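You operate a simulated robot arm through the tools that you are given. There is no shell and no other tool.

Carry out the task below with a simulated two-armed robot. There is one attempt and no reset: what you move stays moved.

## Task
Test the red button: start the machine, hit it, free it and reset.
Fine: it ends on READY; leave the dials and the black button.

The check looks at the end state, three seconds after you hand in, the way a careful person would. Anything else that was tipped, shoved, dropped, spilled or broken makes it a failure.

## Robot
Two 7-joint arms with fingered hands on one trunk that stands fixed in place. Base frame: the origin is at the foot of the trunk, x ahead of it, y to its left, z up. Units: mm, rad, N and s.
The left shoulder is at [60, 177, 975], the right one opposite. Payload 4 kg a hand.
The tool frame of a hand sits at the grasp point between the pads (the TCP): z along the fingers, y along the line on which they close. The tips reach 37 mm beyond it. The gripper opens to 124 mm. The gripper's body begins 43 mm behind the TCP. The gripper is a hand of 3 fingers: y runs from the thumb to the fingers, the wrist lies at [-15, -108, -202] in the tool frame, and closing takes about 1.5 s.
Orientation is that of the tool frame in the base frame, as [roll, pitch, yaw] about the fixed x, y, z axes, in that order (R = Rz(yaw) Ry(pitch) Rx(roll)). With the fingers straight down and the wrist toward the robot, the tool's x, y and z point along [0, 1, 0], [1, 0, 0] and [0, 0, -1] of the base frame.

## Interface
- The arms move only by the tool nudge_tool. It takes "left_rows", "right_rows" or both (then of equal length, played together; a hand with none holds still); each is a list that holds one entry, the list of rows, each a list of 6 numbers: the shift along the tool's x, y, z in mm, then the turn, a rotation vector about the tool's x, y, z in rad. In form: [[[dx, dy, dz, wx, wy, wz], ...]]. A call has 1 to 20 rows; each row shifts and turns the commanded pose from where the row before left it, along the tool's axes as they then stand. "left_hand" and "right_hand" are, for a hand that has rows, the opening, from 0 (shut) to 1 (fully open), set as the call begins (left out, the last holds). A row lasts 0.2 s, in which the tool goes at most 50 mm and 0.15 rad; a call with a longer step from one row to the next is refused whole, and so is a gripper value outside its range. Where a pose cannot be reached the arm comes as near as it can. A force on the tool above 40 N (or 10 N above the force at the start of the call, whichever is more), or a blocked arm, ends the call early, and 0.2 s more pass. The fingers move at their own pace (about 72 mm/s each) and stop on an object; they squeeze with about 34 N. The grip force told is the motor's: it shows also when the fingers shut on nothing. Time passes only in rows, and 0.2 s behind the last, so rows that do not move let the fingers close. The reply holds the time, the measured pose of the TCP, the force on the tool along the base axes, the opening and the grip force, in the units named above and with some noise, with the torque about the TCP (base axes, N m) and any sound that the robot's microphone picked up, and new pictures: "show" is both (left out), scene, wrist or none (wrist: the cameras of the hands that moved).
- Cameras (640 x 400 px; columns grow to the right, rows downward): "scene" is now at [60.6, 4.2, 1643.6]; the picture's right is [0.06, -1.00, 0.00], its down [-0.49, -0.03, -0.87] and it looks along [0.87, 0.05, -0.50] (base axes); focal length 324 px, centre (320, 200). "left" rides on the left gripper at [-64, -76, -137] in its tool frame; the picture's right is [-0.84, -0.26, 0.48], its down [0.48, -0.76, 0.43] and it looks along [0.26, 0.60, 0.76] (tool axes); focal length 256 px, centre (320, 200). "right" rides on the right gripper at [64, -76, -137] in its tool frame; the picture's right is [-0.84, 0.26, -0.48], its down [-0.48, -0.76, 0.43] and it looks along [-0.26, 0.60, 0.76] (tool axes); focal length 256 px, centre (320, 200). There is no depth. A picture from a camera that has moved, and an enlarged one, comes with that camera's place and axes in the base frame and with its lens.
- move_column(by): slides the trunk up (or, below 0, down) by that many mm; the arms and the scene camera ride with it, the base frame stays. It gives what a move gives, with no picture.
- finger_targets(index, middle, thumb_bend, thumb_turn, hand): sets how far each is bent, from 0 (flat) to 1 (curled in); at 0.3 the hand is open as for a grip, at 0.7 the pads meet at the TCP. One left out holds its place. A second passes; each finger stops where it meets its share of the squeeze, and holds until it gets a number again. A gripper value or a shape takes the hand back. It gives what a move gives, with no picture; readings hold the bend of each and the force on the fingers (four entries, about 0 where the hand has none), thumb and palm. thumb_turn goes from beside the hand (0) to across from the fingers (1), as for a grip.
- grasp_type(shape, hand): the hand has 3 fingers and takes this shape, open, in about a second: jaw (thumb against the fingers, like two jaws); tri (thumb and two fingers); tip (a fingertip pinch); poke (one finger out to press); point (the index stretched); flat (the hand flat); cup (the hand cupped); fist (a fist). The gripper value then closes the fingers along that shape, each until it touches; the sizes above hold for jaw. It gives what a move gives, with no picture.
- turn_head(pan, tilt): turns the head with the scene camera to pan (to the left, within 1.501 rad either way) and tilt (down, from -0.506 to 1.204), counted from straight ahead of the robot. It gives what a move gives, and a new picture of the scene camera.
- close_up(camera, box): a new picture of the part [left, top, right, bottom] of that camera's present view, enlarged. It takes no simulated time.
- finish_job(): hands the job in; it is judged then, once.

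Nothing tells you positions but the pictures and the camera data. Unless the task says otherwise, let go and move clear before handing in.

The tools are called as name(argument=value, ...) on one line, values as JSON. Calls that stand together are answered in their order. nudge_tool: Moves the arms, as the interface text tells. Its arguments: {"type":"object","properties":{"left_rows":{"type":"array"},"left_hand":{"type":"number"},"right_rows":{"type":"array"},"right_hand":{"type":"number"},"show":{"type":"string","enum":["both","scene","wrist","none"]}},"required":[]} The other tools are called the same way: move_column (by) slides the trunk up or down; grasp_type (shape, hand) gives the hand a shape; finger_targets (index, middle, thumb_bend, thumb_turn, hand) moves the fingers one by one; turn_head (pan, tilt) turns the head that bears the scene camera; close_up (camera, box) takes an enlarged picture of a part of a camera's view; finish_job () hands the job in.

At the start:

```text
clock: 0.0
left_ee_pos: [538.2, 164.2, 1370.3]
left_orientation: [-3.141, 0.001, 1.57]
left_wrist_force: [0.0, -0.2, 0.5]
left_moment: [0.01, 0.06, 0.0]
left_grip_width: 123.4
left_grip_force: 0.1
left_shape: jaw
left_bend: [0.3, 0.3, 0.3, 0.98]
left_finger forces: [0.0, 0.0, 0.1, 0.0, 0.0, 0.0]
right_ee_pos: [645.5, -276.9, 1346.5]
right_orientation: [-3.14, 0.0, 1.572]
right_wrist_force: [0.3, -0.4, -0.1]
right_moment: [-0.02, 0.0, -0.01]
right_grip_width: 123.6
right_grip_force: 0.0
right_shape: jaw
right_bend: [0.3, 0.3, 0.3, 0.98]
right_finger forces: [0.0, 0.0, 0.0, 0.0, 0.0, 0.0]
trunk travel left (down, up): [-500.0, 90.0]
head pan, tilt: [0.061, 0.518]
```

scene: 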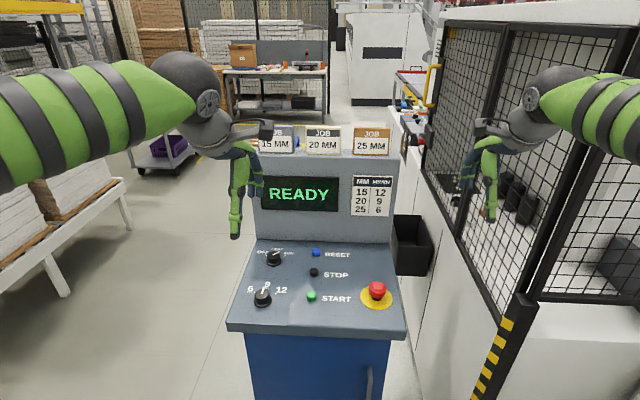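
right: 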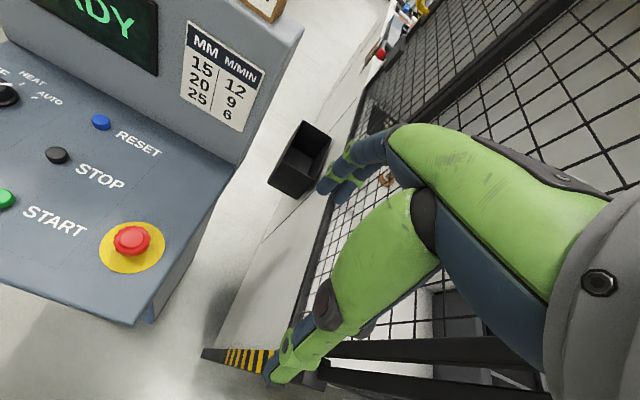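
left: 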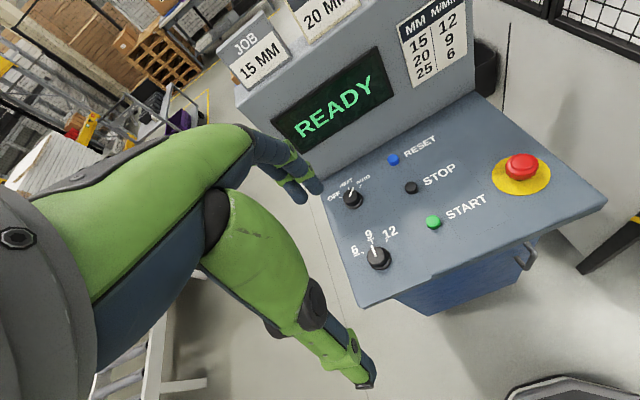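

The console shows READY, with a green START, a blue RESET, a black STOP and a red mushroom button on a yellow disc. I'll look closer from several cameras before I move anything.

close_up(camera="scene", box=[220, 230, 420, 355])

close_up(camera="left", box=[320, 100, 640, 300])

close_up(camera="right", box=[0, 50, 320, 350])

```text
3.20 times, centred on (320, 292) of scene
camera zoom: at [60.6, 4.2, 1643.6], right [0.06, -1.0, 0.0], down [-0.49, -0.03, -0.87], along [0.87, 0.05, -0.5], focal length 1036 px, centre (320, -96)
```

zoom: 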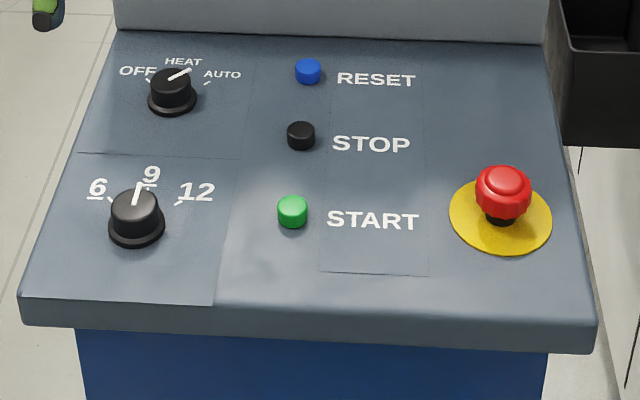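

```text
2.00 times, centred on (480, 200) of left
camera zoom: at [461.5, 100.6, 1506.7], right [-0.26, -0.84, -0.48], down [-0.76, 0.48, -0.43], along [0.6, 0.26, -0.76], focal length 512 px, centre (0, 200)
```

zoom: 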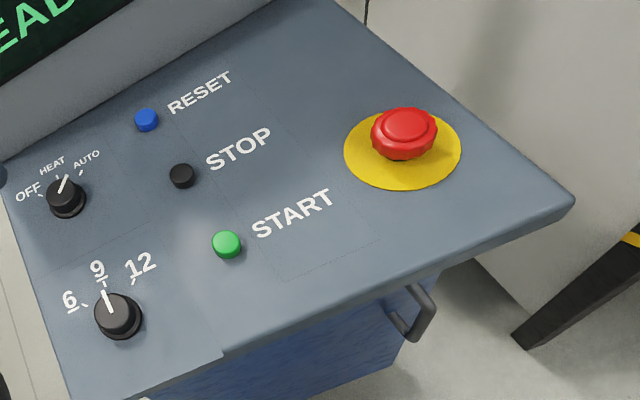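

```text
1.33 times, centred on (160, 200) of right
camera zoom: at [569.1, -212.6, 1483.1], right [0.26, -0.84, 0.48], down [-0.76, -0.48, -0.43], along [0.6, -0.26, -0.76], focal length 341 px, centre (533, 200)
```

zoom: 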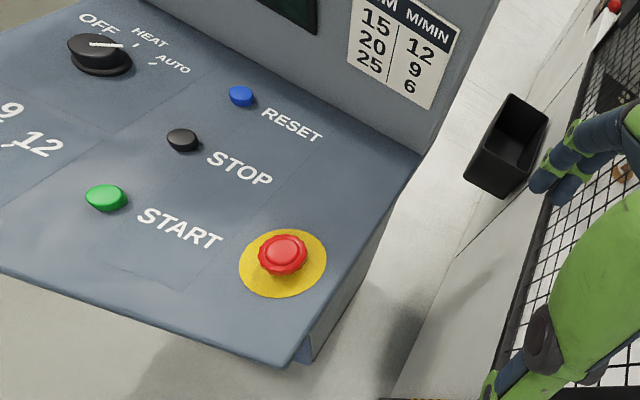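

I triangulate green START at about (670, 64, 1012), STOP at (762, 65, 1010), RESET at (853, 64, 1007) and the red button's top at (681, -105, 1040), on a flat panel. Next I'll put the left hand in poke shape for the small buttons and look closely at the red cap for arrows.

grasp_type(shape="poke", hand="left")

close_up(camera="right", box=[90, 205, 180, 285])

close_up(camera="left", box=[480, 130, 560, 200])

close_up(camera="scene", box=[220, 120, 420, 250])

```text
clock: 0.9
left_ee_pos: [537.9, 164.8, 1370.2]
left_orientation: [-3.141, 0.0, 1.571]
left_wrist_force: [-0.1, -0.2, 0.2]
left_moment: [0.04, -0.01, 0.01]
left_grip_width: 0.2
left_grip_force: 0.0
left_shape: poke
left_bend: [0.7, 0.7, 0.0, 1.0]
left_finger forces: [0.0, 0.1, 0.0, 0.0, 0.0, 0.0]
right_ee_pos: [645.8, -275.7, 1347.0]
right_orientation: [3.142, 0.0, 1.57]
right_wrist_force: [-0.3, -0.5, 0.8]
right_moment: [0.04, 0.02, 0.01]
right_grip_width: 123.6
right_grip_force: 0.1
right_shape: jaw
right_bend: [0.3, 0.3, 0.3, 0.98]
right_finger forces: [0.0, 0.0, 0.0, 0.0, 0.0, 0.0]
trunk travel left (down, up): [-500.0, 90.0]
head pan, tilt: [0.061, 0.518]
```

```text
5.00 times, centred on (135, 245) of right
camera zoom: at [569.1, -212.6, 1483.0], right [0.26, -0.84, 0.48], down [-0.76, -0.48, -0.43], along [0.6, -0.26, -0.76], focal length 1280 px, centre (1245, -25)
```

zoom: 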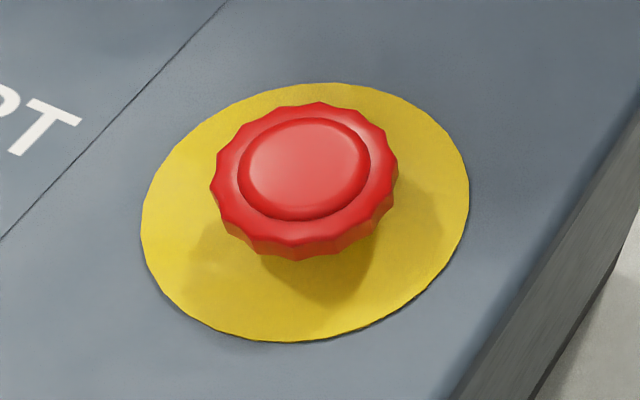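

```text
5.71 times, centred on (520, 165) of left
camera zoom: at [461.5, 100.6, 1506.7], right [-0.26, -0.84, -0.48], down [-0.76, 0.48, -0.43], along [0.6, 0.26, -0.76], focal length 1463 px, centre (-823, 400)
```

zoom: 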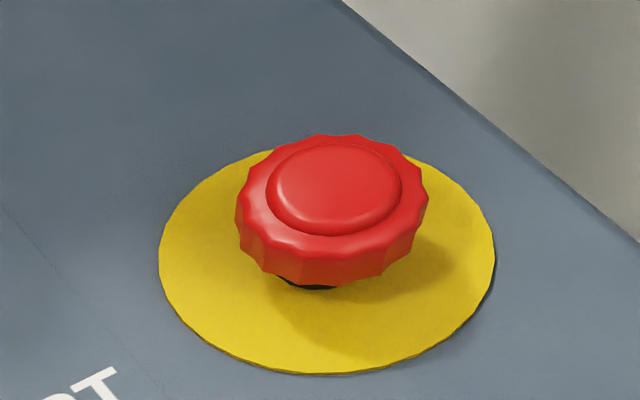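

```text
3.08 times, centred on (320, 185) of scene
camera zoom: at [60.6, 4.2, 1643.6], right [0.06, -1.0, 0.0], down [-0.49, -0.03, -0.87], along [0.87, 0.05, -0.5], focal length 996 px, centre (320, 246)
```

zoom: 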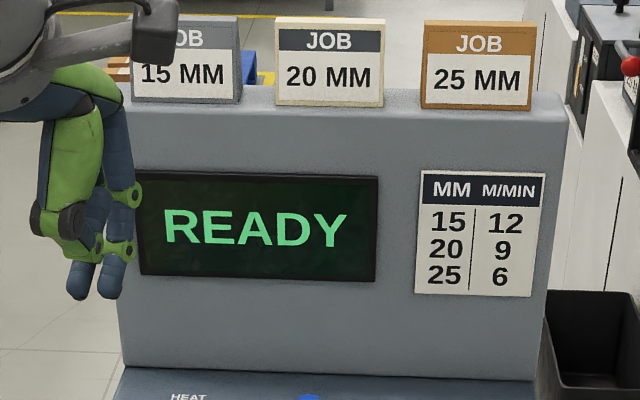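

The red cap is a fluted mushroom about 40 mm wide and the display reads READY. I'll look at which finger the poke shape leaves extended.

close_up(camera="left", box=[0, 0, 640, 400])

close_up(camera="scene", box=[140, 40, 300, 250])

close_up(camera="right", box=[0, 0, 640, 400])

```text
1.00 times, centred on (320, 200) of left (not enlarged: the box is as wide or as high as the picture)
camera zoom: at [461.5, 100.6, 1506.7], right [-0.26, -0.84, -0.48], down [-0.76, 0.48, -0.43], along [0.6, 0.26, -0.76], focal length 256 px, centre (320, 200)
```

zoom: 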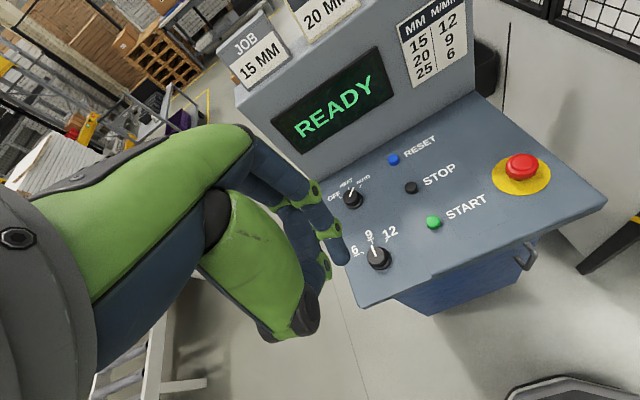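

```text
1.90 times, centred on (220, 145) of scene
camera zoom: at [60.6, 4.2, 1643.6], right [0.06, -1.0, 0.0], down [-0.49, -0.03, -0.87], along [0.87, 0.05, -0.5], focal length 617 px, centre (510, 305)
```

zoom: 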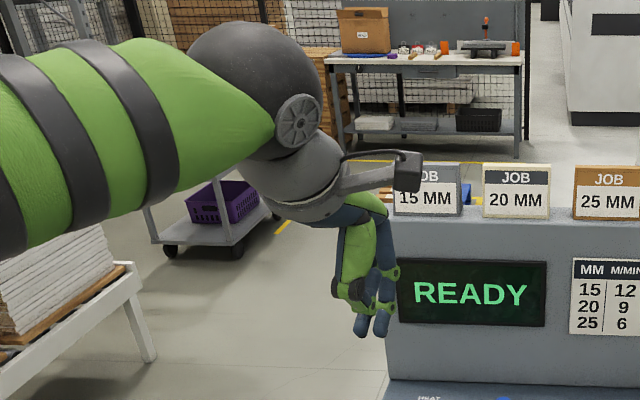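

```text
1.00 times, centred on (320, 200) of right (not enlarged: the box is as wide or as high as the picture)
camera zoom: at [569.1, -212.6, 1483.0], right [0.26, -0.84, 0.48], down [-0.76, -0.48, -0.43], along [0.6, -0.26, -0.76], focal length 256 px, centre (320, 200)
```

zoom: 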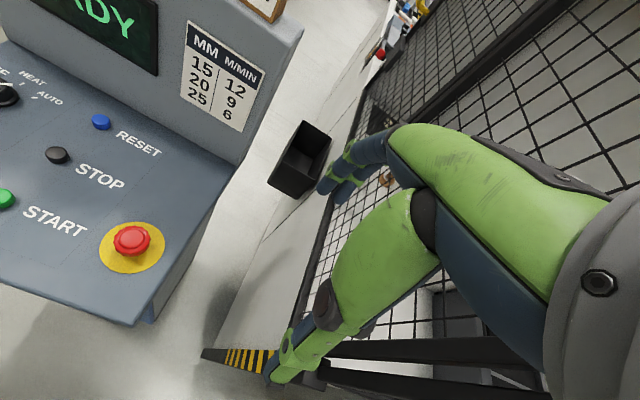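

The poke shape seems to leave two fingers down at bend 0.7, so I'll zoom in on the hand to confirm which digit does the pressing.

close_up(camera="left", box=[180, 110, 420, 360])

close_up(camera="scene", box=[210, 110, 270, 220])

```text
1.60 times, centred on (300, 235) of left
camera zoom: at [461.5, 100.6, 1506.7], right [-0.26, -0.84, -0.48], down [-0.76, 0.48, -0.43], along [0.6, 0.26, -0.76], focal length 410 px, centre (352, 144)
```

zoom: 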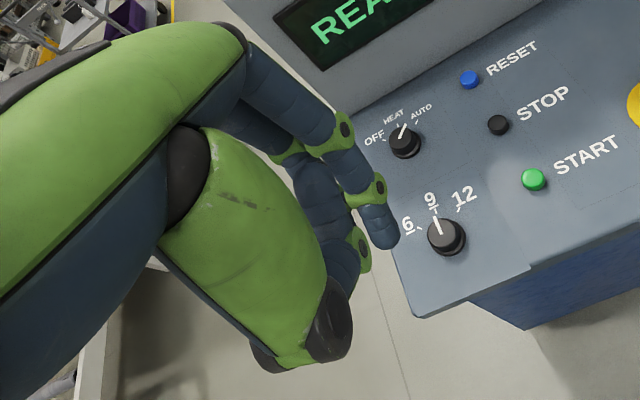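

```text
3.64 times, centred on (240, 165) of scene
camera zoom: at [60.6, 4.2, 1643.6], right [0.06, -1.0, 0.0], down [-0.49, -0.03, -0.87], along [0.87, 0.05, -0.5], focal length 1177 px, centre (611, 327)
```

zoom: 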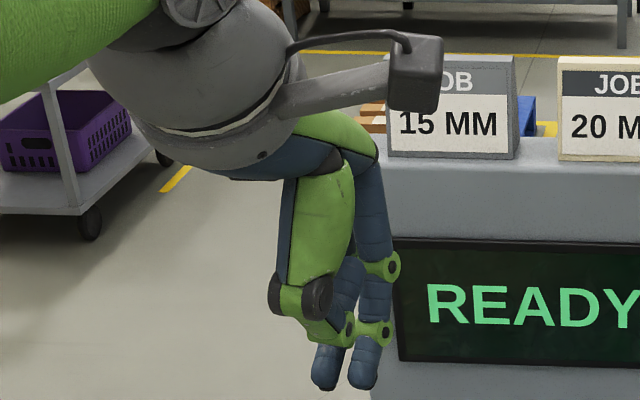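

In poke the thumb folds back and both fingers hang side by side, with tips about 37 mm past the TCP at x ±10. I'll curl the middle finger so only the index presses, and see where its tip lies.

finger_targets(hand="left", middle=1.0)

close_up(camera="left", box=[180, 110, 420, 360])

close_up(camera="scene", box=[210, 110, 270, 220])

```text
clock: 1.9
left_ee_pos: [537.1, 165.9, 1371.6]
left_orientation: [-3.14, 0.0, 1.571]
left_wrist_force: [-0.5, -0.9, 0.3]
left_moment: [-0.02, -0.03, 0.01]
left_grip_width: 38.0
left_grip_force: 0.0
left_shape: fingers
left_bend: [0.7, 1.0, 0.0, 1.0]
left_finger forces: [0.1, 0.0, 0.1, 0.0, 0.1, 0.0]
right_ee_pos: [645.9, -276.1, 1347.6]
right_orientation: [3.14, 0.001, 1.571]
right_wrist_force: [0.1, 0.3, -0.5]
right_moment: [0.0, 0.0, 0.01]
right_grip_width: 123.4
right_grip_force: 0.2
right_shape: jaw
right_bend: [0.3, 0.3, 0.3, 0.98]
right_finger forces: [0.0, 0.0, 0.0, 0.1, 0.1, 0.0]
trunk travel left (down, up): [-500.0, 90.0]
head pan, tilt: [0.061, 0.518]
```

```text
1.60 times, centred on (300, 235) of left
camera zoom: at [461.5, 100.6, 1506.7], right [-0.26, -0.84, -0.48], down [-0.76, 0.48, -0.43], along [0.6, 0.26, -0.76], focal length 410 px, centre (352, 144)
```

zoom: 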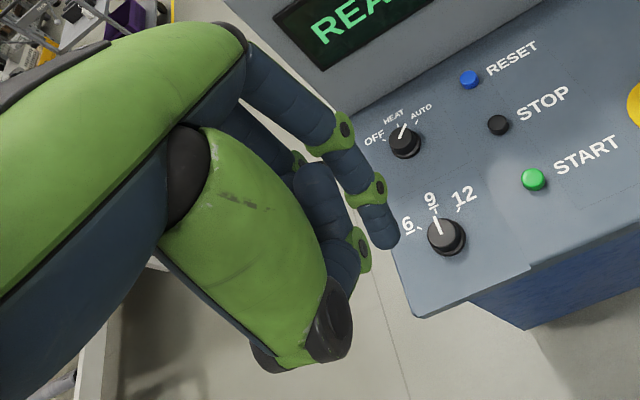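

```text
3.64 times, centred on (240, 165) of scene
camera zoom: at [60.6, 4.2, 1643.6], right [0.06, -1.0, 0.0], down [-0.49, -0.03, -0.87], along [0.87, 0.05, -0.5], focal length 1177 px, centre (611, 327)
```

zoom: 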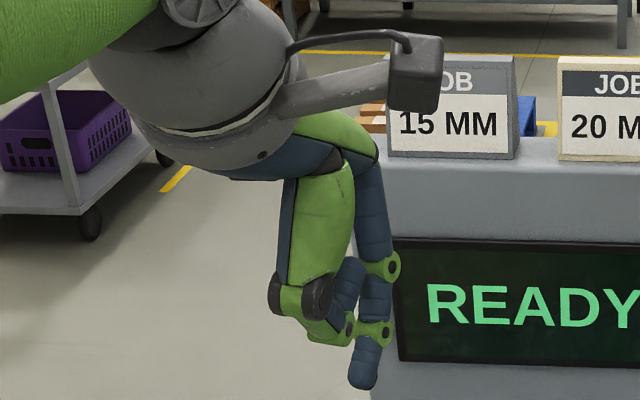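

The index is now the only finger down, with its tip near tool (-10, 0, 37). I'll bring it to a hover about 45 mm above START, tilted forward a little.

nudge_tool(left_rows=[[[-11.4, 14.7, 34.5, 0, 0, 0], [-11.4, 14.7, 34.5, 0, 0, 0], [-11.4, 14.7, 34.5, 0, 0, 0], [-11.4, 14.7, 34.5, 0, 0, 0], [-11.4, 14.7, 34.5, 0, 0, 0], [-11.4, 14.7, 34.5, 0, 0, 0], [-11.4, 14.7, 34.5, 0, 0, 0], [-11.4, 14.7, 34.5, 0, 0, 0], [0, 0, 0, -0.1, 0, 0], [0, 0, 0, -0.1, 0, 0], [0, 0, 0, -0.1, 0, 0], [0, 0, 0, -0.1, 0, 0], [0, 0, 0, 0, 0, 0]]], show="both")

```text
clock: 4.7
left_ee_pos: [656.1, 73.7, 1093.3]
left_orientation: [2.741, -0.001, 1.571]
left_wrist_force: [0.5, -0.2, -0.2]
left_moment: [-0.04, 0.0, 0.0]
left_grip_width: 38.3
left_grip_force: 0.0
left_shape: fingers
left_bend: [0.7, 1.0, 0.0, 1.0]
left_finger forces: [0.0, 0.0, 0.0, 0.0, 0.0, 0.0]
right_ee_pos: [645.5, -275.4, 1346.1]
right_orientation: [-3.141, 0.0, 1.572]
right_wrist_force: [-0.5, 0.7, -0.4]
right_moment: [-0.02, 0.03, -0.04]
right_grip_width: 123.4
right_grip_force: 0.0
right_shape: jaw
right_bend: [0.3, 0.3, 0.3, 0.98]
right_finger forces: [0.0, 0.0, 0.0, 0.0, 0.0, 0.0]
trunk travel left (down, up): [-500.0, 90.0]
head pan, tilt: [0.061, 0.518]
camera scene: at [60.6, 4.2, 1643.7], right [0.06, -1.0, 0.0], down [-0.49, -0.03, -0.87], along [0.87, 0.05, -0.5], focal length 324 px, centre (320, 200)
camera left: at [532.2, 9.9, 1190.2], right [-0.05, -0.84, -0.54], down [-0.53, 0.48, -0.7], along [0.85, 0.26, -0.47], focal length 256 px, centre (320, 200)
```

scene: 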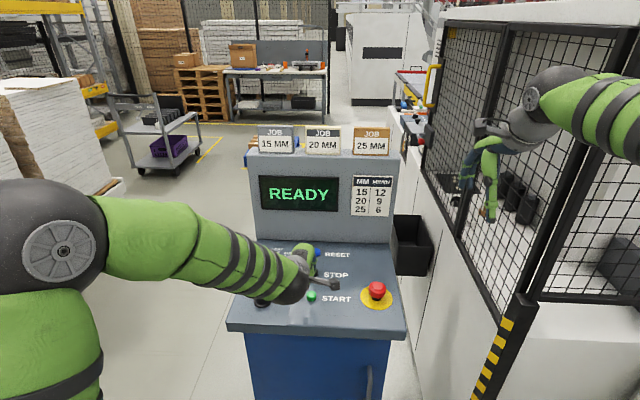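
left: 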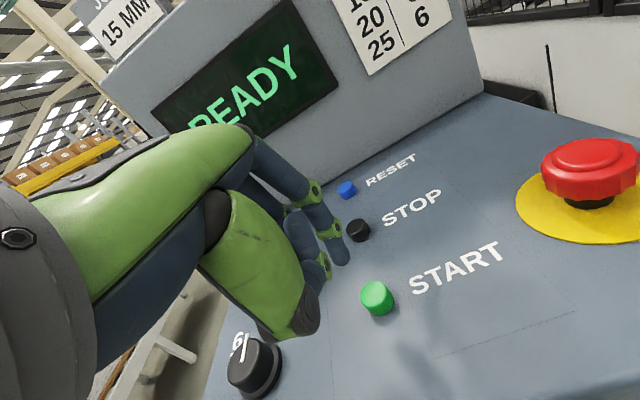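

The tip is about 47 mm above START and lined up with it at (671, 64). I'll lower it toward the cap and check the alignment before pressing.

nudge_tool(left_rows=[[[0, -4.28, 10.13, 0, 0, 0], [0, -4.28, 10.13, 0, 0, 0], [0, -4.28, 10.13, 0, 0, 0], [0, 0, 0, 0, 0, 0]]], show="both")

close_up(camera="left", box=[280, 180, 480, 380])

close_up(camera="scene", box=[240, 230, 360, 320])

```text
clock: 5.7
left_ee_pos: [653.7, 73.4, 1061.6]
left_orientation: [2.742, 0.001, 1.57]
left_wrist_force: [-0.1, 0.4, 0.3]
left_moment: [0.0, 0.0, 0.02]
left_grip_width: 38.0
left_grip_force: 0.0
left_shape: fingers
left_bend: [0.7, 1.0, 0.0, 1.0]
left_finger forces: [0.1, 0.0, 0.0, 0.0, 0.1, 0.0]
right_ee_pos: [643.7, -277.5, 1346.7]
right_orientation: [3.141, 0.0, 1.571]
right_wrist_force: [-0.1, 0.2, -0.7]
right_moment: [0.03, 0.01, 0.0]
right_grip_width: 123.6
right_grip_force: 0.1
right_shape: jaw
right_bend: [0.3, 0.3, 0.3, 0.98]
right_finger forces: [0.0, 0.1, 0.0, 0.0, 0.0, 0.0]
trunk travel left (down, up): [-500.0, 90.0]
head pan, tilt: [0.061, 0.518]
camera scene: at [60.4, 4.1, 1643.7], right [0.06, -1.0, 0.0], down [-0.49, -0.03, -0.87], along [0.87, 0.05, -0.5], focal length 324 px, centre (320, 200)
camera left: at [531.2, 9.9, 1157.9], right [-0.05, -0.84, -0.54], down [-0.53, 0.48, -0.7], along [0.85, 0.26, -0.47], focal length 256 px, centre (320, 200)
```

scene: 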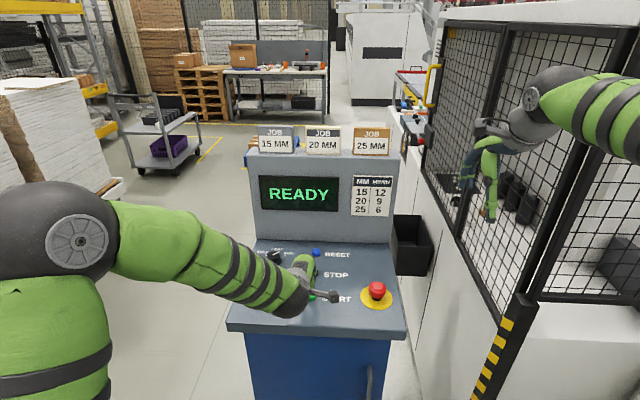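
left: 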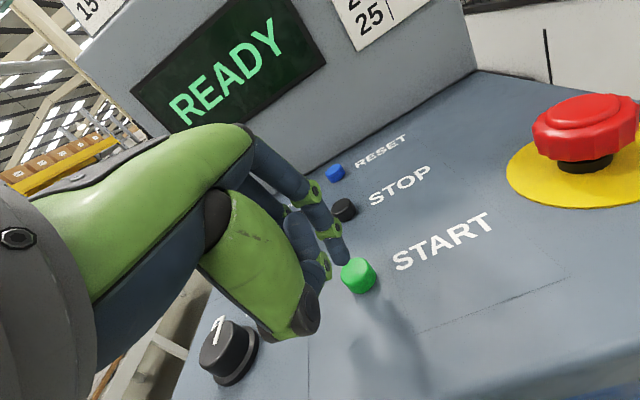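

```text
2.00 times, centred on (380, 280) of left
camera zoom: at [531.2, 9.9, 1157.9], right [-0.05, -0.84, -0.54], down [-0.53, 0.48, -0.7], along [0.85, 0.26, -0.47], focal length 512 px, centre (200, 40)
```

zoom: 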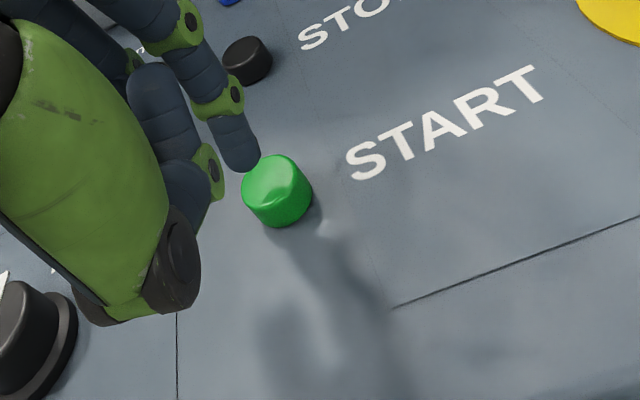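

```text
4.44 times, centred on (300, 275) of scene
camera zoom: at [60.4, 4.1, 1643.7], right [0.06, -1.0, 0.0], down [-0.49, -0.03, -0.87], along [0.87, 0.05, -0.5], focal length 1439 px, centre (409, -133)
```

zoom: 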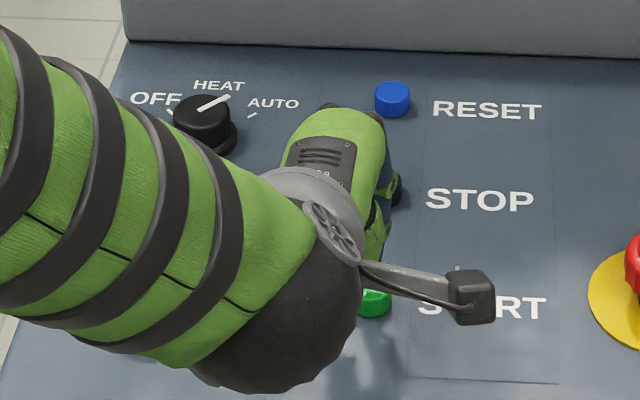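

The index tip sits just above the START cap, offset by only a few millimetres. I'll shift slightly right and press down slowly in small steps.

nudge_tool(left_rows=[[[-2, 0, 0, 0, 0, 0], [0, -0.78, 1.84, 0, 0, 0], [0, -0.78, 1.84, 0, 0, 0], [0, -0.78, 1.84, 0, 0, 0], [0, -0.78, 1.84, 0, 0, 0], [0, -0.78, 1.84, 0, 0, 0], [0, -0.78, 1.84, 0, 0, 0], [0, -0.39, 0.92, 0, 0, 0], [0, -0.39, 0.92, 0, 0, 0]]], show="both")

close_up(camera="left", box=[280, 180, 480, 380])

```text
clock: 7.7
left_ee_pos: [654.6, 70.7, 1048.9]
left_orientation: [2.741, 0.0, 1.57]
left_wrist_force: [-0.2, 0.3, 1.1]
left_moment: [0.01, -0.02, 0.02]
left_grip_width: 37.9
left_grip_force: 0.0
left_shape: fingers
left_bend: [0.7, 1.0, 0.0, 1.0]
left_finger forces: [1.0, 0.0, 0.0, 0.0, 0.0, 0.0]
right_ee_pos: [645.3, -276.0, 1346.3]
right_orientation: [3.14, 0.001, 1.57]
right_wrist_force: [-0.4, 0.5, -0.6]
right_moment: [0.02, -0.01, -0.02]
right_grip_width: 123.5
right_grip_force: 0.0
right_shape: jaw
right_bend: [0.3, 0.3, 0.3, 0.98]
right_finger forces: [0.0, 0.0, 0.1, 0.1, 0.1, 0.0]
trunk travel left (down, up): [-500.0, 90.0]
head pan, tilt: [0.061, 0.518]
camera scene: at [60.6, 4.3, 1643.7], right [0.06, -1.0, 0.0], down [-0.49, -0.03, -0.87], along [0.87, 0.05, -0.5], focal length 324 px, centre (320, 200)
camera left: at [531.2, 7.6, 1144.4], right [-0.05, -0.84, -0.54], down [-0.53, 0.48, -0.7], along [0.85, 0.25, -0.47], focal length 256 px, centre (320, 200)
```

scene: 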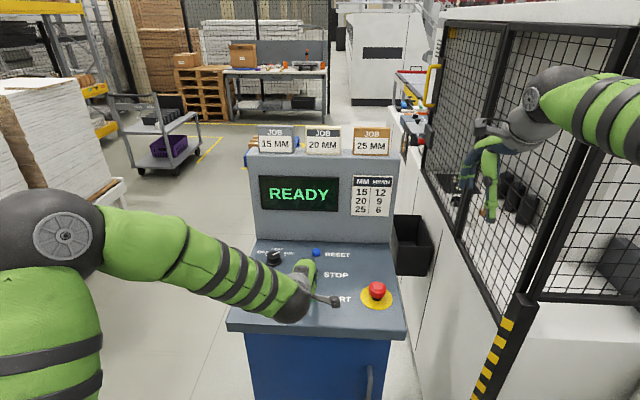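
left: 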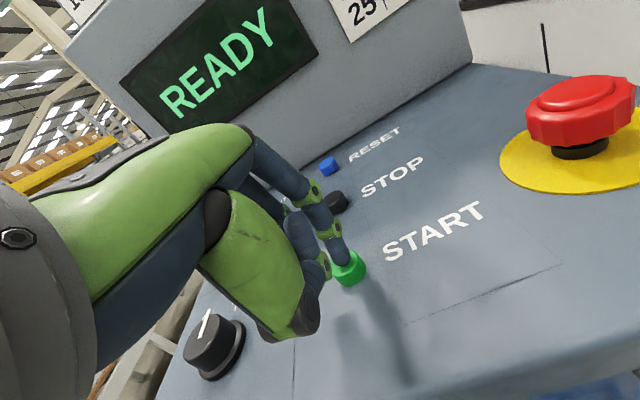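

```text
2.00 times, centred on (380, 280) of left
camera zoom: at [531.2, 7.6, 1144.4], right [-0.05, -0.84, -0.54], down [-0.53, 0.48, -0.7], along [0.85, 0.25, -0.47], focal length 512 px, centre (200, 40)
```

zoom: 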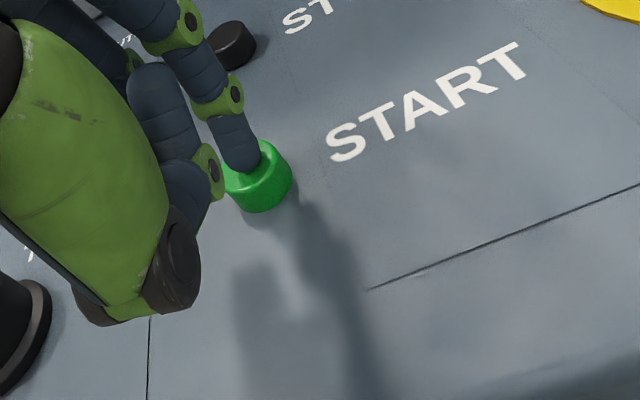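

The index is touching the START cap with about 1 N, and the display still reads READY. I'll press further in 1 mm steps.

nudge_tool(left_rows=[[[0, -0.39, 0.92, 0, 0, 0], [0, -0.39, 0.92, 0, 0, 0], [0, -0.39, 0.92, 0, 0, 0], [0, -0.39, 0.92, 0, 0, 0], [0, -0.39, 0.92, 0, 0, 0]]], show="both")

```text
clock: 8.9
left_ee_pos: [654.4, 70.5, 1042.7]
left_orientation: [2.739, -0.001, 1.572]
left_wrist_force: [-0.1, 0.4, 8.0]
left_moment: [-0.03, -0.14, 0.04]
left_grip_width: 38.0
left_grip_force: 4.5
left_shape: fingers
left_bend: [0.7, 1.0, 0.0, 1.0]
left_finger forces: [8.8, 0.1, 0.0, 0.0, 0.0, 0.1]
right_ee_pos: [645.0, -276.1, 1347.2]
right_orientation: [-3.141, 0.001, 1.571]
right_wrist_force: [-0.3, -0.3, 0.1]
right_moment: [-0.02, -0.01, 0.02]
right_grip_width: 123.3
right_grip_force: 0.1
right_shape: jaw
right_bend: [0.3, 0.3, 0.3, 0.98]
right_finger forces: [0.1, 0.0, 0.0, 0.0, 0.0, 0.0]
trunk travel left (down, up): [-500.0, 90.0]
head pan, tilt: [0.061, 0.518]
heard: click
camera scene: at [59.9, 4.2, 1643.8], right [0.06, -1.0, 0.0], down [-0.49, -0.03, -0.87], along [0.87, 0.05, -0.49], focal length 324 px, centre (320, 200)
camera left: at [531.3, 7.3, 1139.3], right [-0.05, -0.84, -0.54], down [-0.53, 0.48, -0.7], along [0.85, 0.26, -0.47], focal length 256 px, centre (320, 200)
```

scene: 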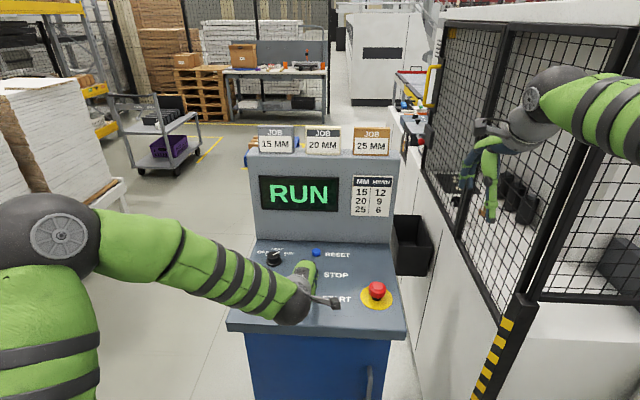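
left: 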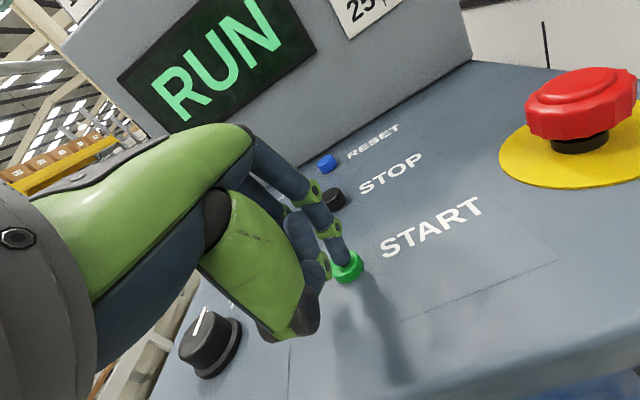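

The machine clicked and the display reads RUN, so START worked. I'll lift the left hand up and aside, then bring the right hand, jaw shut and turned a little counter-clockwise, to hover over the red button.

nudge_tool(left_rows=[[[0, 9.74, -23.03, 0, 0, 0], [0, 9.74, -23.03, 0, 0, 0], [0, 9.74, -23.03, 0, 0, 0], [0, 9.74, -23.03, 0, 0, 0], [20, 0, 0, 0, 0, 0], [20, 0, 0, 0, 0, 0], [20, 0, 0, 0, 0, 0], [0, 0, 0, 0, 0, 0], [0, 0, 0, 0, 0, 0], [0, 0, 0, 0, 0, 0], [0, 0, 0, 0, 0, 0], [0, 0, 0, 0, 0, 0], [0, 0, 0, 0, 0, 0]]], right_rows=[[[21.4, 4.5, 27.4, 0, 0, 0], [21.4, 4.5, 27.4, 0, 0, 0], [21.4, 4.5, 27.4, 0, 0, 0], [21.4, 4.5, 27.4, 0, 0, 0], [21.4, 4.5, 27.4, 0, 0, 0], [21.4, 4.5, 27.4, 0, 0, 0], [21.4, 4.5, 27.4, 0, 0, 0], [21.4, 4.5, 27.4, 0, 0, 0], [0, 0, 0, 0, 0, -0.125], [0, 0, 0, 0, 0, -0.125], [0, 0, 0, 0, 0, -0.125], [0, 0, 0, 0, 0, -0.125], [0, 0, 0, 0, 0, 0]]], right_hand=0, show="both")

close_up(camera="left", box=[440, 0, 640, 200])

close_up(camera="scene", box=[300, 200, 460, 330])

```text
clock: 11.7
left_ee_pos: [653.0, 131.7, 1141.9]
left_orientation: [2.741, -0.001, 1.57]
left_wrist_force: [0.2, -0.3, -0.6]
left_moment: [0.04, -0.02, 0.02]
left_grip_width: 38.6
left_grip_force: 0.1
left_shape: fingers
left_bend: [0.7, 1.0, 0.0, 1.0]
left_finger forces: [0.0, 0.0, 0.0, 0.1, 0.0, 0.0]
right_ee_pos: [681.4, -105.3, 1126.2]
right_orientation: [-3.141, -0.001, 2.072]
right_wrist_force: [0.0, 0.0, 0.5]
right_moment: [0.0, -0.01, -0.01]
right_grip_width: 0.0
right_grip_force: 34.0
right_shape: jaw
right_bend: [0.7, 0.7, 0.71, 1.0]
right_finger forces: [0.1, 0.0, 0.0, 0.0, 0.0, 0.0]
trunk travel left (down, up): [-500.0, 90.0]
head pan, tilt: [0.061, 0.518]
camera scene: at [60.5, 4.4, 1643.7], right [0.06, -1.0, 0.0], down [-0.49, -0.03, -0.87], along [0.87, 0.05, -0.5], focal length 324 px, centre (320, 200)
camera right: at [584.1, -85.2, 1263.9], right [0.63, -0.61, 0.48], down [-0.43, -0.79, -0.43], along [0.65, 0.06, -0.76], focal length 256 px, centre (320, 200)
camera left: at [529.7, 67.2, 1237.9], right [-0.05, -0.84, -0.54], down [-0.53, 0.48, -0.7], along [0.85, 0.26, -0.47], focal length 256 px, centre (320, 200)
```

scene: 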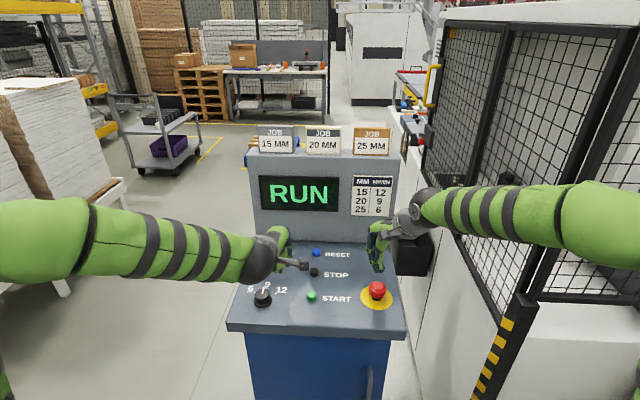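
right: 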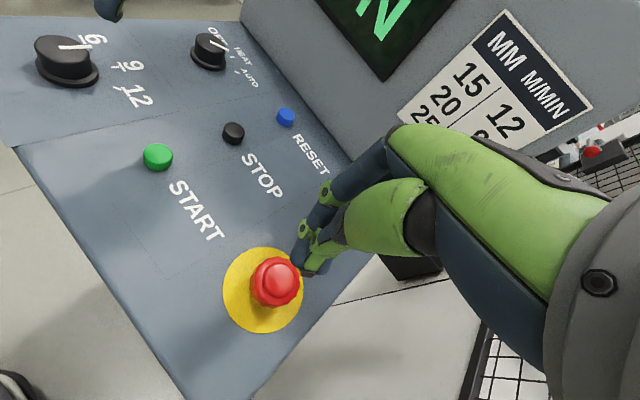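
left: 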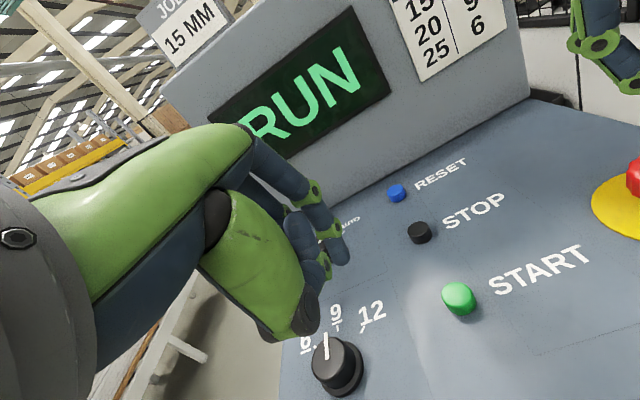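

```text
2.00 times, centred on (540, 100) of left
camera zoom: at [529.7, 67.2, 1237.9], right [-0.05, -0.84, -0.54], down [-0.53, 0.48, -0.7], along [0.85, 0.26, -0.47], focal length 512 px, centre (-120, 400)
```

zoom: 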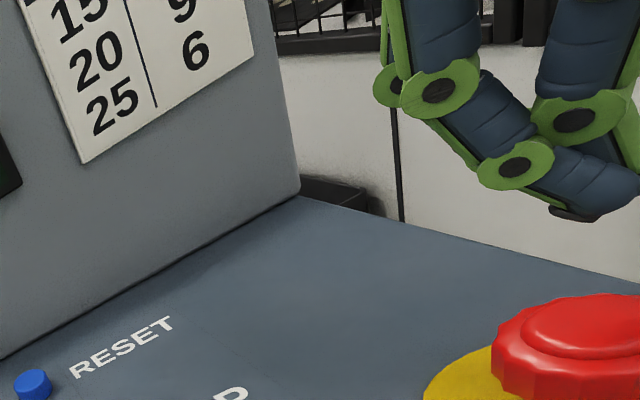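

```text
3.08 times, centred on (380, 265) of scene
camera zoom: at [60.5, 4.4, 1643.7], right [0.06, -1.0, 0.0], down [-0.49, -0.03, -0.87], along [0.87, 0.05, -0.5], focal length 996 px, centre (135, 0)
```

zoom: 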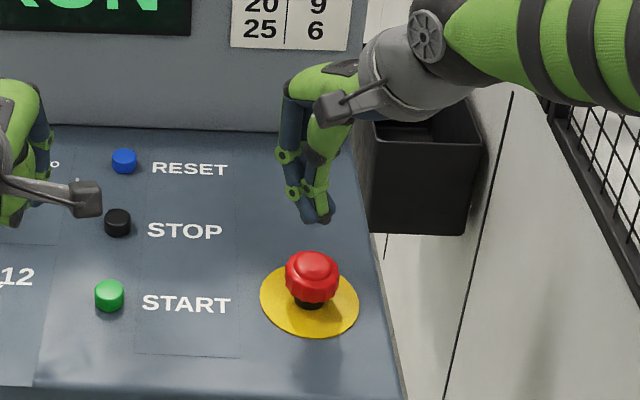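

The closed fingertips hang right above the red cap, at about (683, -105), and the display reads RUN. I'll lower onto the cap and push it down slowly, with the force limit as a guard.

nudge_tool(right_rows=[[[0, 0, 14, 0, 0, 0], [0, 0, 14, 0, 0, 0], [0, 0, 12, 0, 0, 0], [0, 0, 2, 0, 0, 0], [0, 0, 2, 0, 0, 0], [0, 0, 2, 0, 0, 0], [0, 0, 2, 0, 0, 0], [0, 0, 2, 0, 0, 0], [0, 0, 2, 0, 0, 0], [0, 0, 2, 0, 0, 0], [0, 0, 1, 0, 0, 0]]], show="both")

close_up(camera="scene", box=[300, 200, 460, 330])

```text
clock: 14.1
left_ee_pos: [653.4, 131.4, 1142.7]
left_orientation: [2.742, 0.001, 1.571]
left_wrist_force: [-0.5, 0.3, 0.7]
left_moment: [0.01, -0.02, 0.0]
left_grip_width: 38.2
left_grip_force: 0.1
left_shape: fingers
left_bend: [0.7, 1.0, 0.0, 1.0]
left_finger forces: [0.0, 0.0, 0.0, 0.0, 0.0, 0.0]
right_ee_pos: [679.8, -105.2, 1072.9]
right_orientation: [3.141, 0.0, 2.071]
right_wrist_force: [-0.6, 0.8, 5.4]
right_moment: [0.07, 0.09, 0.03]
right_grip_width: 0.0
right_grip_force: 34.3
right_shape: jaw
right_bend: [0.7, 0.7, 0.71, 1.0]
right_finger forces: [0.0, 0.0, 0.0, 0.1, 0.0, 0.0]
trunk travel left (down, up): [-500.0, 90.0]
head pan, tilt: [0.061, 0.518]
heard: click
camera scene: at [60.0, 4.4, 1643.7], right [0.06, -1.0, 0.0], down [-0.49, -0.03, -0.87], along [0.87, 0.05, -0.49], focal length 324 px, centre (320, 200)
camera right: at [582.8, -86.5, 1209.2], right [0.63, -0.61, 0.48], down [-0.43, -0.79, -0.43], along [0.65, 0.06, -0.76], focal length 256 px, centre (320, 200)
```

scene: 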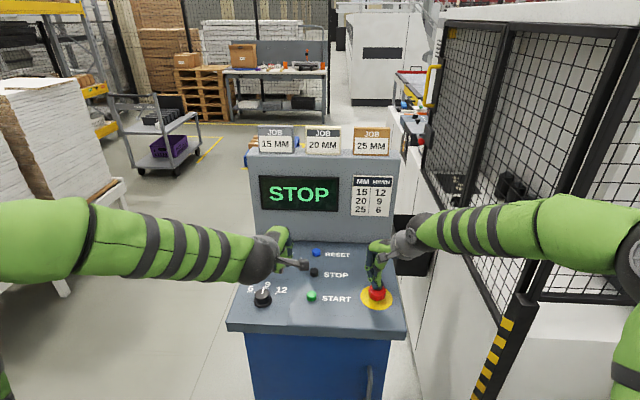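
right: 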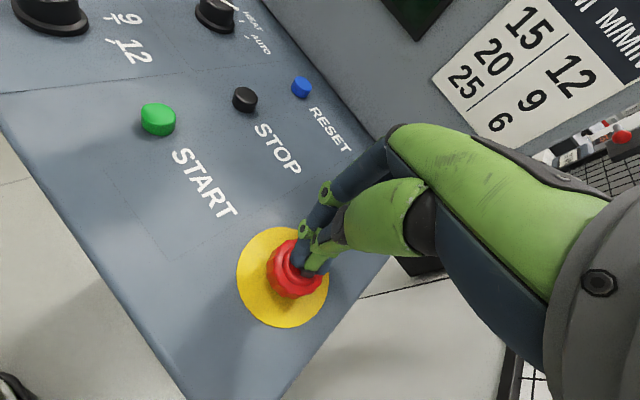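

```text
3.08 times, centred on (380, 265) of scene
camera zoom: at [60.0, 4.4, 1643.7], right [0.06, -1.0, 0.0], down [-0.49, -0.03, -0.87], along [0.87, 0.05, -0.49], focal length 996 px, centre (135, 0)
```

zoom: 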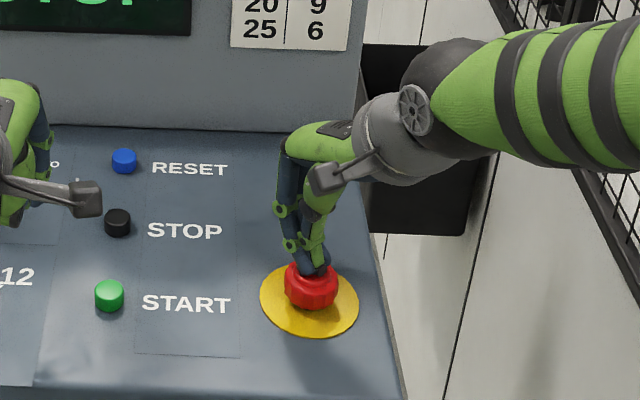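

A click, and the display now reads STOP, so the red button was hit. I'll lift off, open the hand and check whether the cap stays latched down.

nudge_tool(right_rows=[[[0, 0, -20, 0, 0, 0], [0, 0, -20, 0, 0, 0], [0, 0, -20, 0, 0, 0], [0, 0, 0, 0, 0, 0], [0, 0, 0, 0, 0, 0], [0, 0, 0, 0, 0, 0], [0, 0, 0, 0, 0, 0]]], show="both")

close_up(camera="scene", box=[330, 250, 430, 320])

close_up(camera="right", box=[200, 220, 350, 350])

```text
clock: 15.7
left_ee_pos: [653.1, 130.7, 1141.8]
left_orientation: [2.741, -0.001, 1.571]
left_wrist_force: [0.1, -0.3, -0.4]
left_moment: [-0.03, -0.01, -0.02]
left_grip_width: 38.0
left_grip_force: 0.0
left_shape: fingers
left_bend: [0.7, 1.0, 0.0, 1.0]
left_finger forces: [0.2, 0.0, 0.0, 0.0, 0.0, 0.0]
right_ee_pos: [683.3, -105.3, 1133.7]
right_orientation: [3.142, -0.001, 2.071]
right_wrist_force: [1.0, -0.2, 0.3]
right_moment: [0.0, -0.01, -0.02]
right_grip_width: 0.0
right_grip_force: 33.7
right_shape: jaw
right_bend: [0.7, 0.7, 0.71, 1.0]
right_finger forces: [0.0, 0.0, 0.1, 0.1, 0.1, 0.1]
trunk travel left (down, up): [-500.0, 90.0]
head pan, tilt: [0.061, 0.518]
camera scene: at [60.6, 4.2, 1643.6], right [0.06, -1.0, 0.0], down [-0.49, -0.03, -0.87], along [0.87, 0.05, -0.5], focal length 324 px, centre (320, 200)
camera right: at [586.5, -86.5, 1269.9], right [0.63, -0.61, 0.48], down [-0.44, -0.79, -0.43], along [0.65, 0.06, -0.76], focal length 256 px, centre (320, 200)
```

scene: 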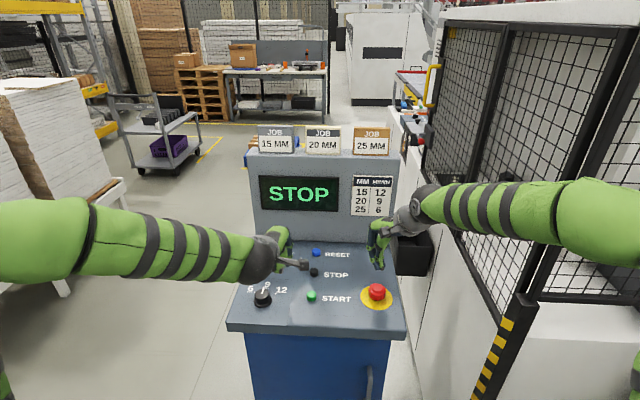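
right: 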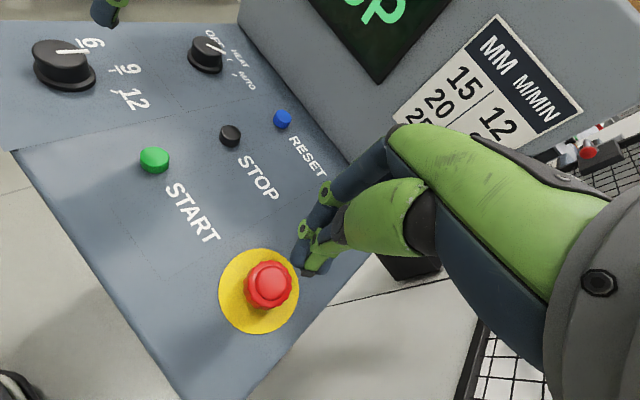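

```text
5.71 times, centred on (380, 285) of scene
camera zoom: at [60.6, 4.2, 1643.6], right [0.06, -1.0, 0.0], down [-0.49, -0.03, -0.87], along [0.87, 0.05, -0.5], focal length 1850 px, centre (-23, -286)
```

zoom: 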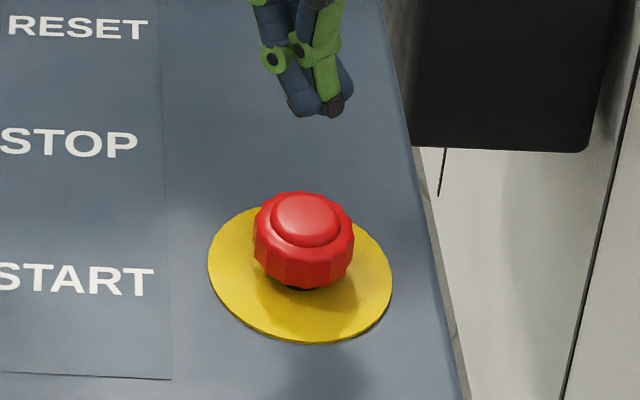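

```text
3.08 times, centred on (275, 285) of right
camera zoom: at [586.5, -86.5, 1269.9], right [0.63, -0.61, 0.48], down [-0.44, -0.79, -0.43], along [0.65, 0.06, -0.76], focal length 788 px, centre (458, -62)
```

zoom: 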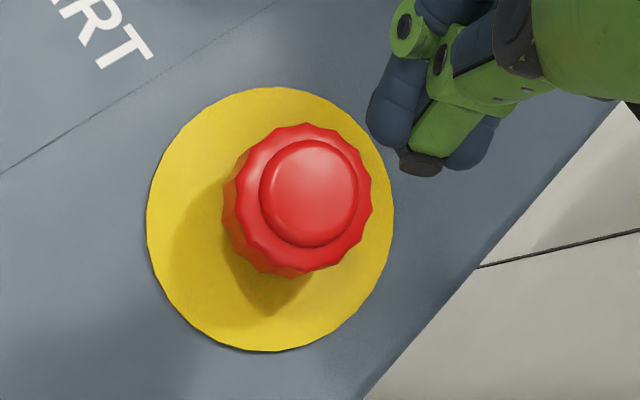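

The cap sits lower with its stem hidden, so it's latched at about (680, -105) with the panel near z 1000. I'll open the right hand, lower it around the cap with fingertips clear of the panel, and look before closing.

nudge_tool(right_rows=[[[0, 0, 0, 0, 0, 0], [0, 0, 0, 0, 0, 0], [0, 0, 0, 0, 0, 0], [0, 0, 0, 0, 0, 0], [0, 0, 0, 0, 0, 0], [0, 0, 0, 0, 0, 0], [0, 0, 20, 0, 0, 0], [0, 0, 20, 0, 0, 0], [0, 0, 20, 0, 0, 0], [0, 0, 15, 0, 0, 0], [0, 0, 10, 0, 0, 0], [0, 0, 0, 0, 0, 0]]], right_hand=1, show="both")

close_up(camera="scene", box=[330, 240, 430, 320])

close_up(camera="left", box=[540, 0, 640, 260])

```text
clock: 18.3
left_ee_pos: [652.9, 130.9, 1141.7]
left_orientation: [2.743, -0.001, 1.57]
left_wrist_force: [-0.1, -0.7, -0.1]
left_moment: [-0.02, 0.01, 0.03]
left_grip_width: 38.2
left_grip_force: 0.0
left_shape: fingers
left_bend: [0.7, 1.0, 0.0, 1.0]
left_finger forces: [0.0, 0.1, 0.0, 0.1, 0.1, 0.0]
right_ee_pos: [683.1, -104.3, 1048.1]
right_orientation: [3.141, 0.0, 2.07]
right_wrist_force: [0.5, -1.2, -0.1]
right_moment: [0.0, 0.0, -0.02]
right_grip_width: 123.8
right_grip_force: 0.1
right_shape: jaw
right_bend: [0.3, 0.3, 0.3, 0.98]
right_finger forces: [0.0, 0.0, 0.0, 0.0, 0.0, 0.0]
trunk travel left (down, up): [-500.0, 90.0]
head pan, tilt: [0.061, 0.518]
camera scene: at [60.6, 4.2, 1643.6], right [0.06, -1.0, 0.0], down [-0.49, -0.03, -0.87], along [0.87, 0.05, -0.5], focal length 324 px, centre (320, 200)
camera right: at [584.8, -84.7, 1184.6], right [0.63, -0.61, 0.48], down [-0.44, -0.79, -0.43], along [0.65, 0.06, -0.76], focal length 256 px, centre (320, 200)
```

scene: 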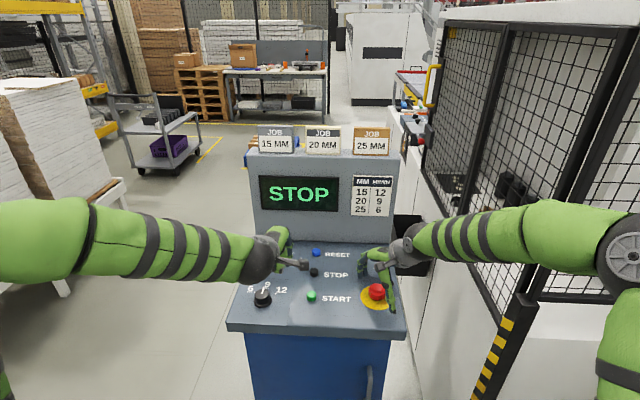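
right: 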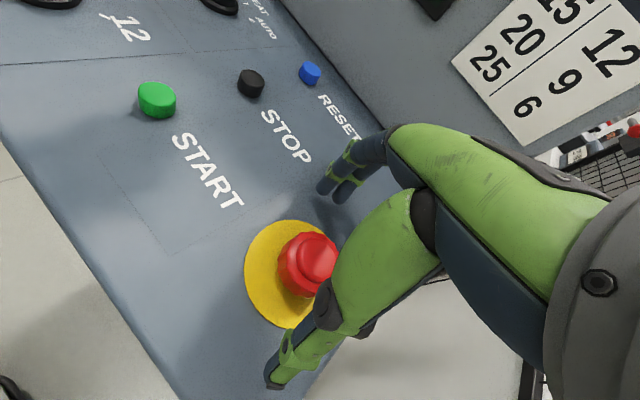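

```text
5.00 times, centred on (380, 280) of scene
camera zoom: at [60.6, 4.2, 1643.6], right [0.06, -1.0, 0.0], down [-0.49, -0.03, -0.87], along [0.87, 0.05, -0.5], focal length 1619 px, centre (20, -200)
```

zoom: 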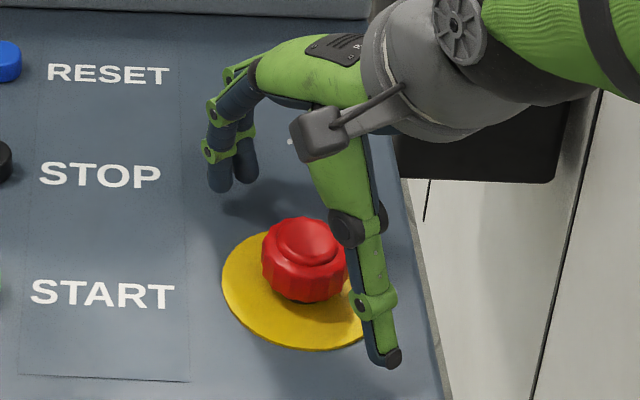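

```text
1.54 times, centred on (590, 130) of left
camera zoom: at [529.7, 67.0, 1237.8], right [-0.05, -0.84, -0.54], down [-0.53, 0.48, -0.7], along [0.85, 0.26, -0.47], focal length 394 px, centre (-95, 308)
```

zoom: 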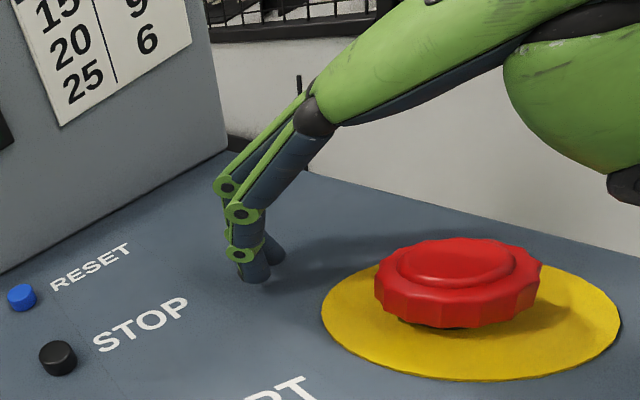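

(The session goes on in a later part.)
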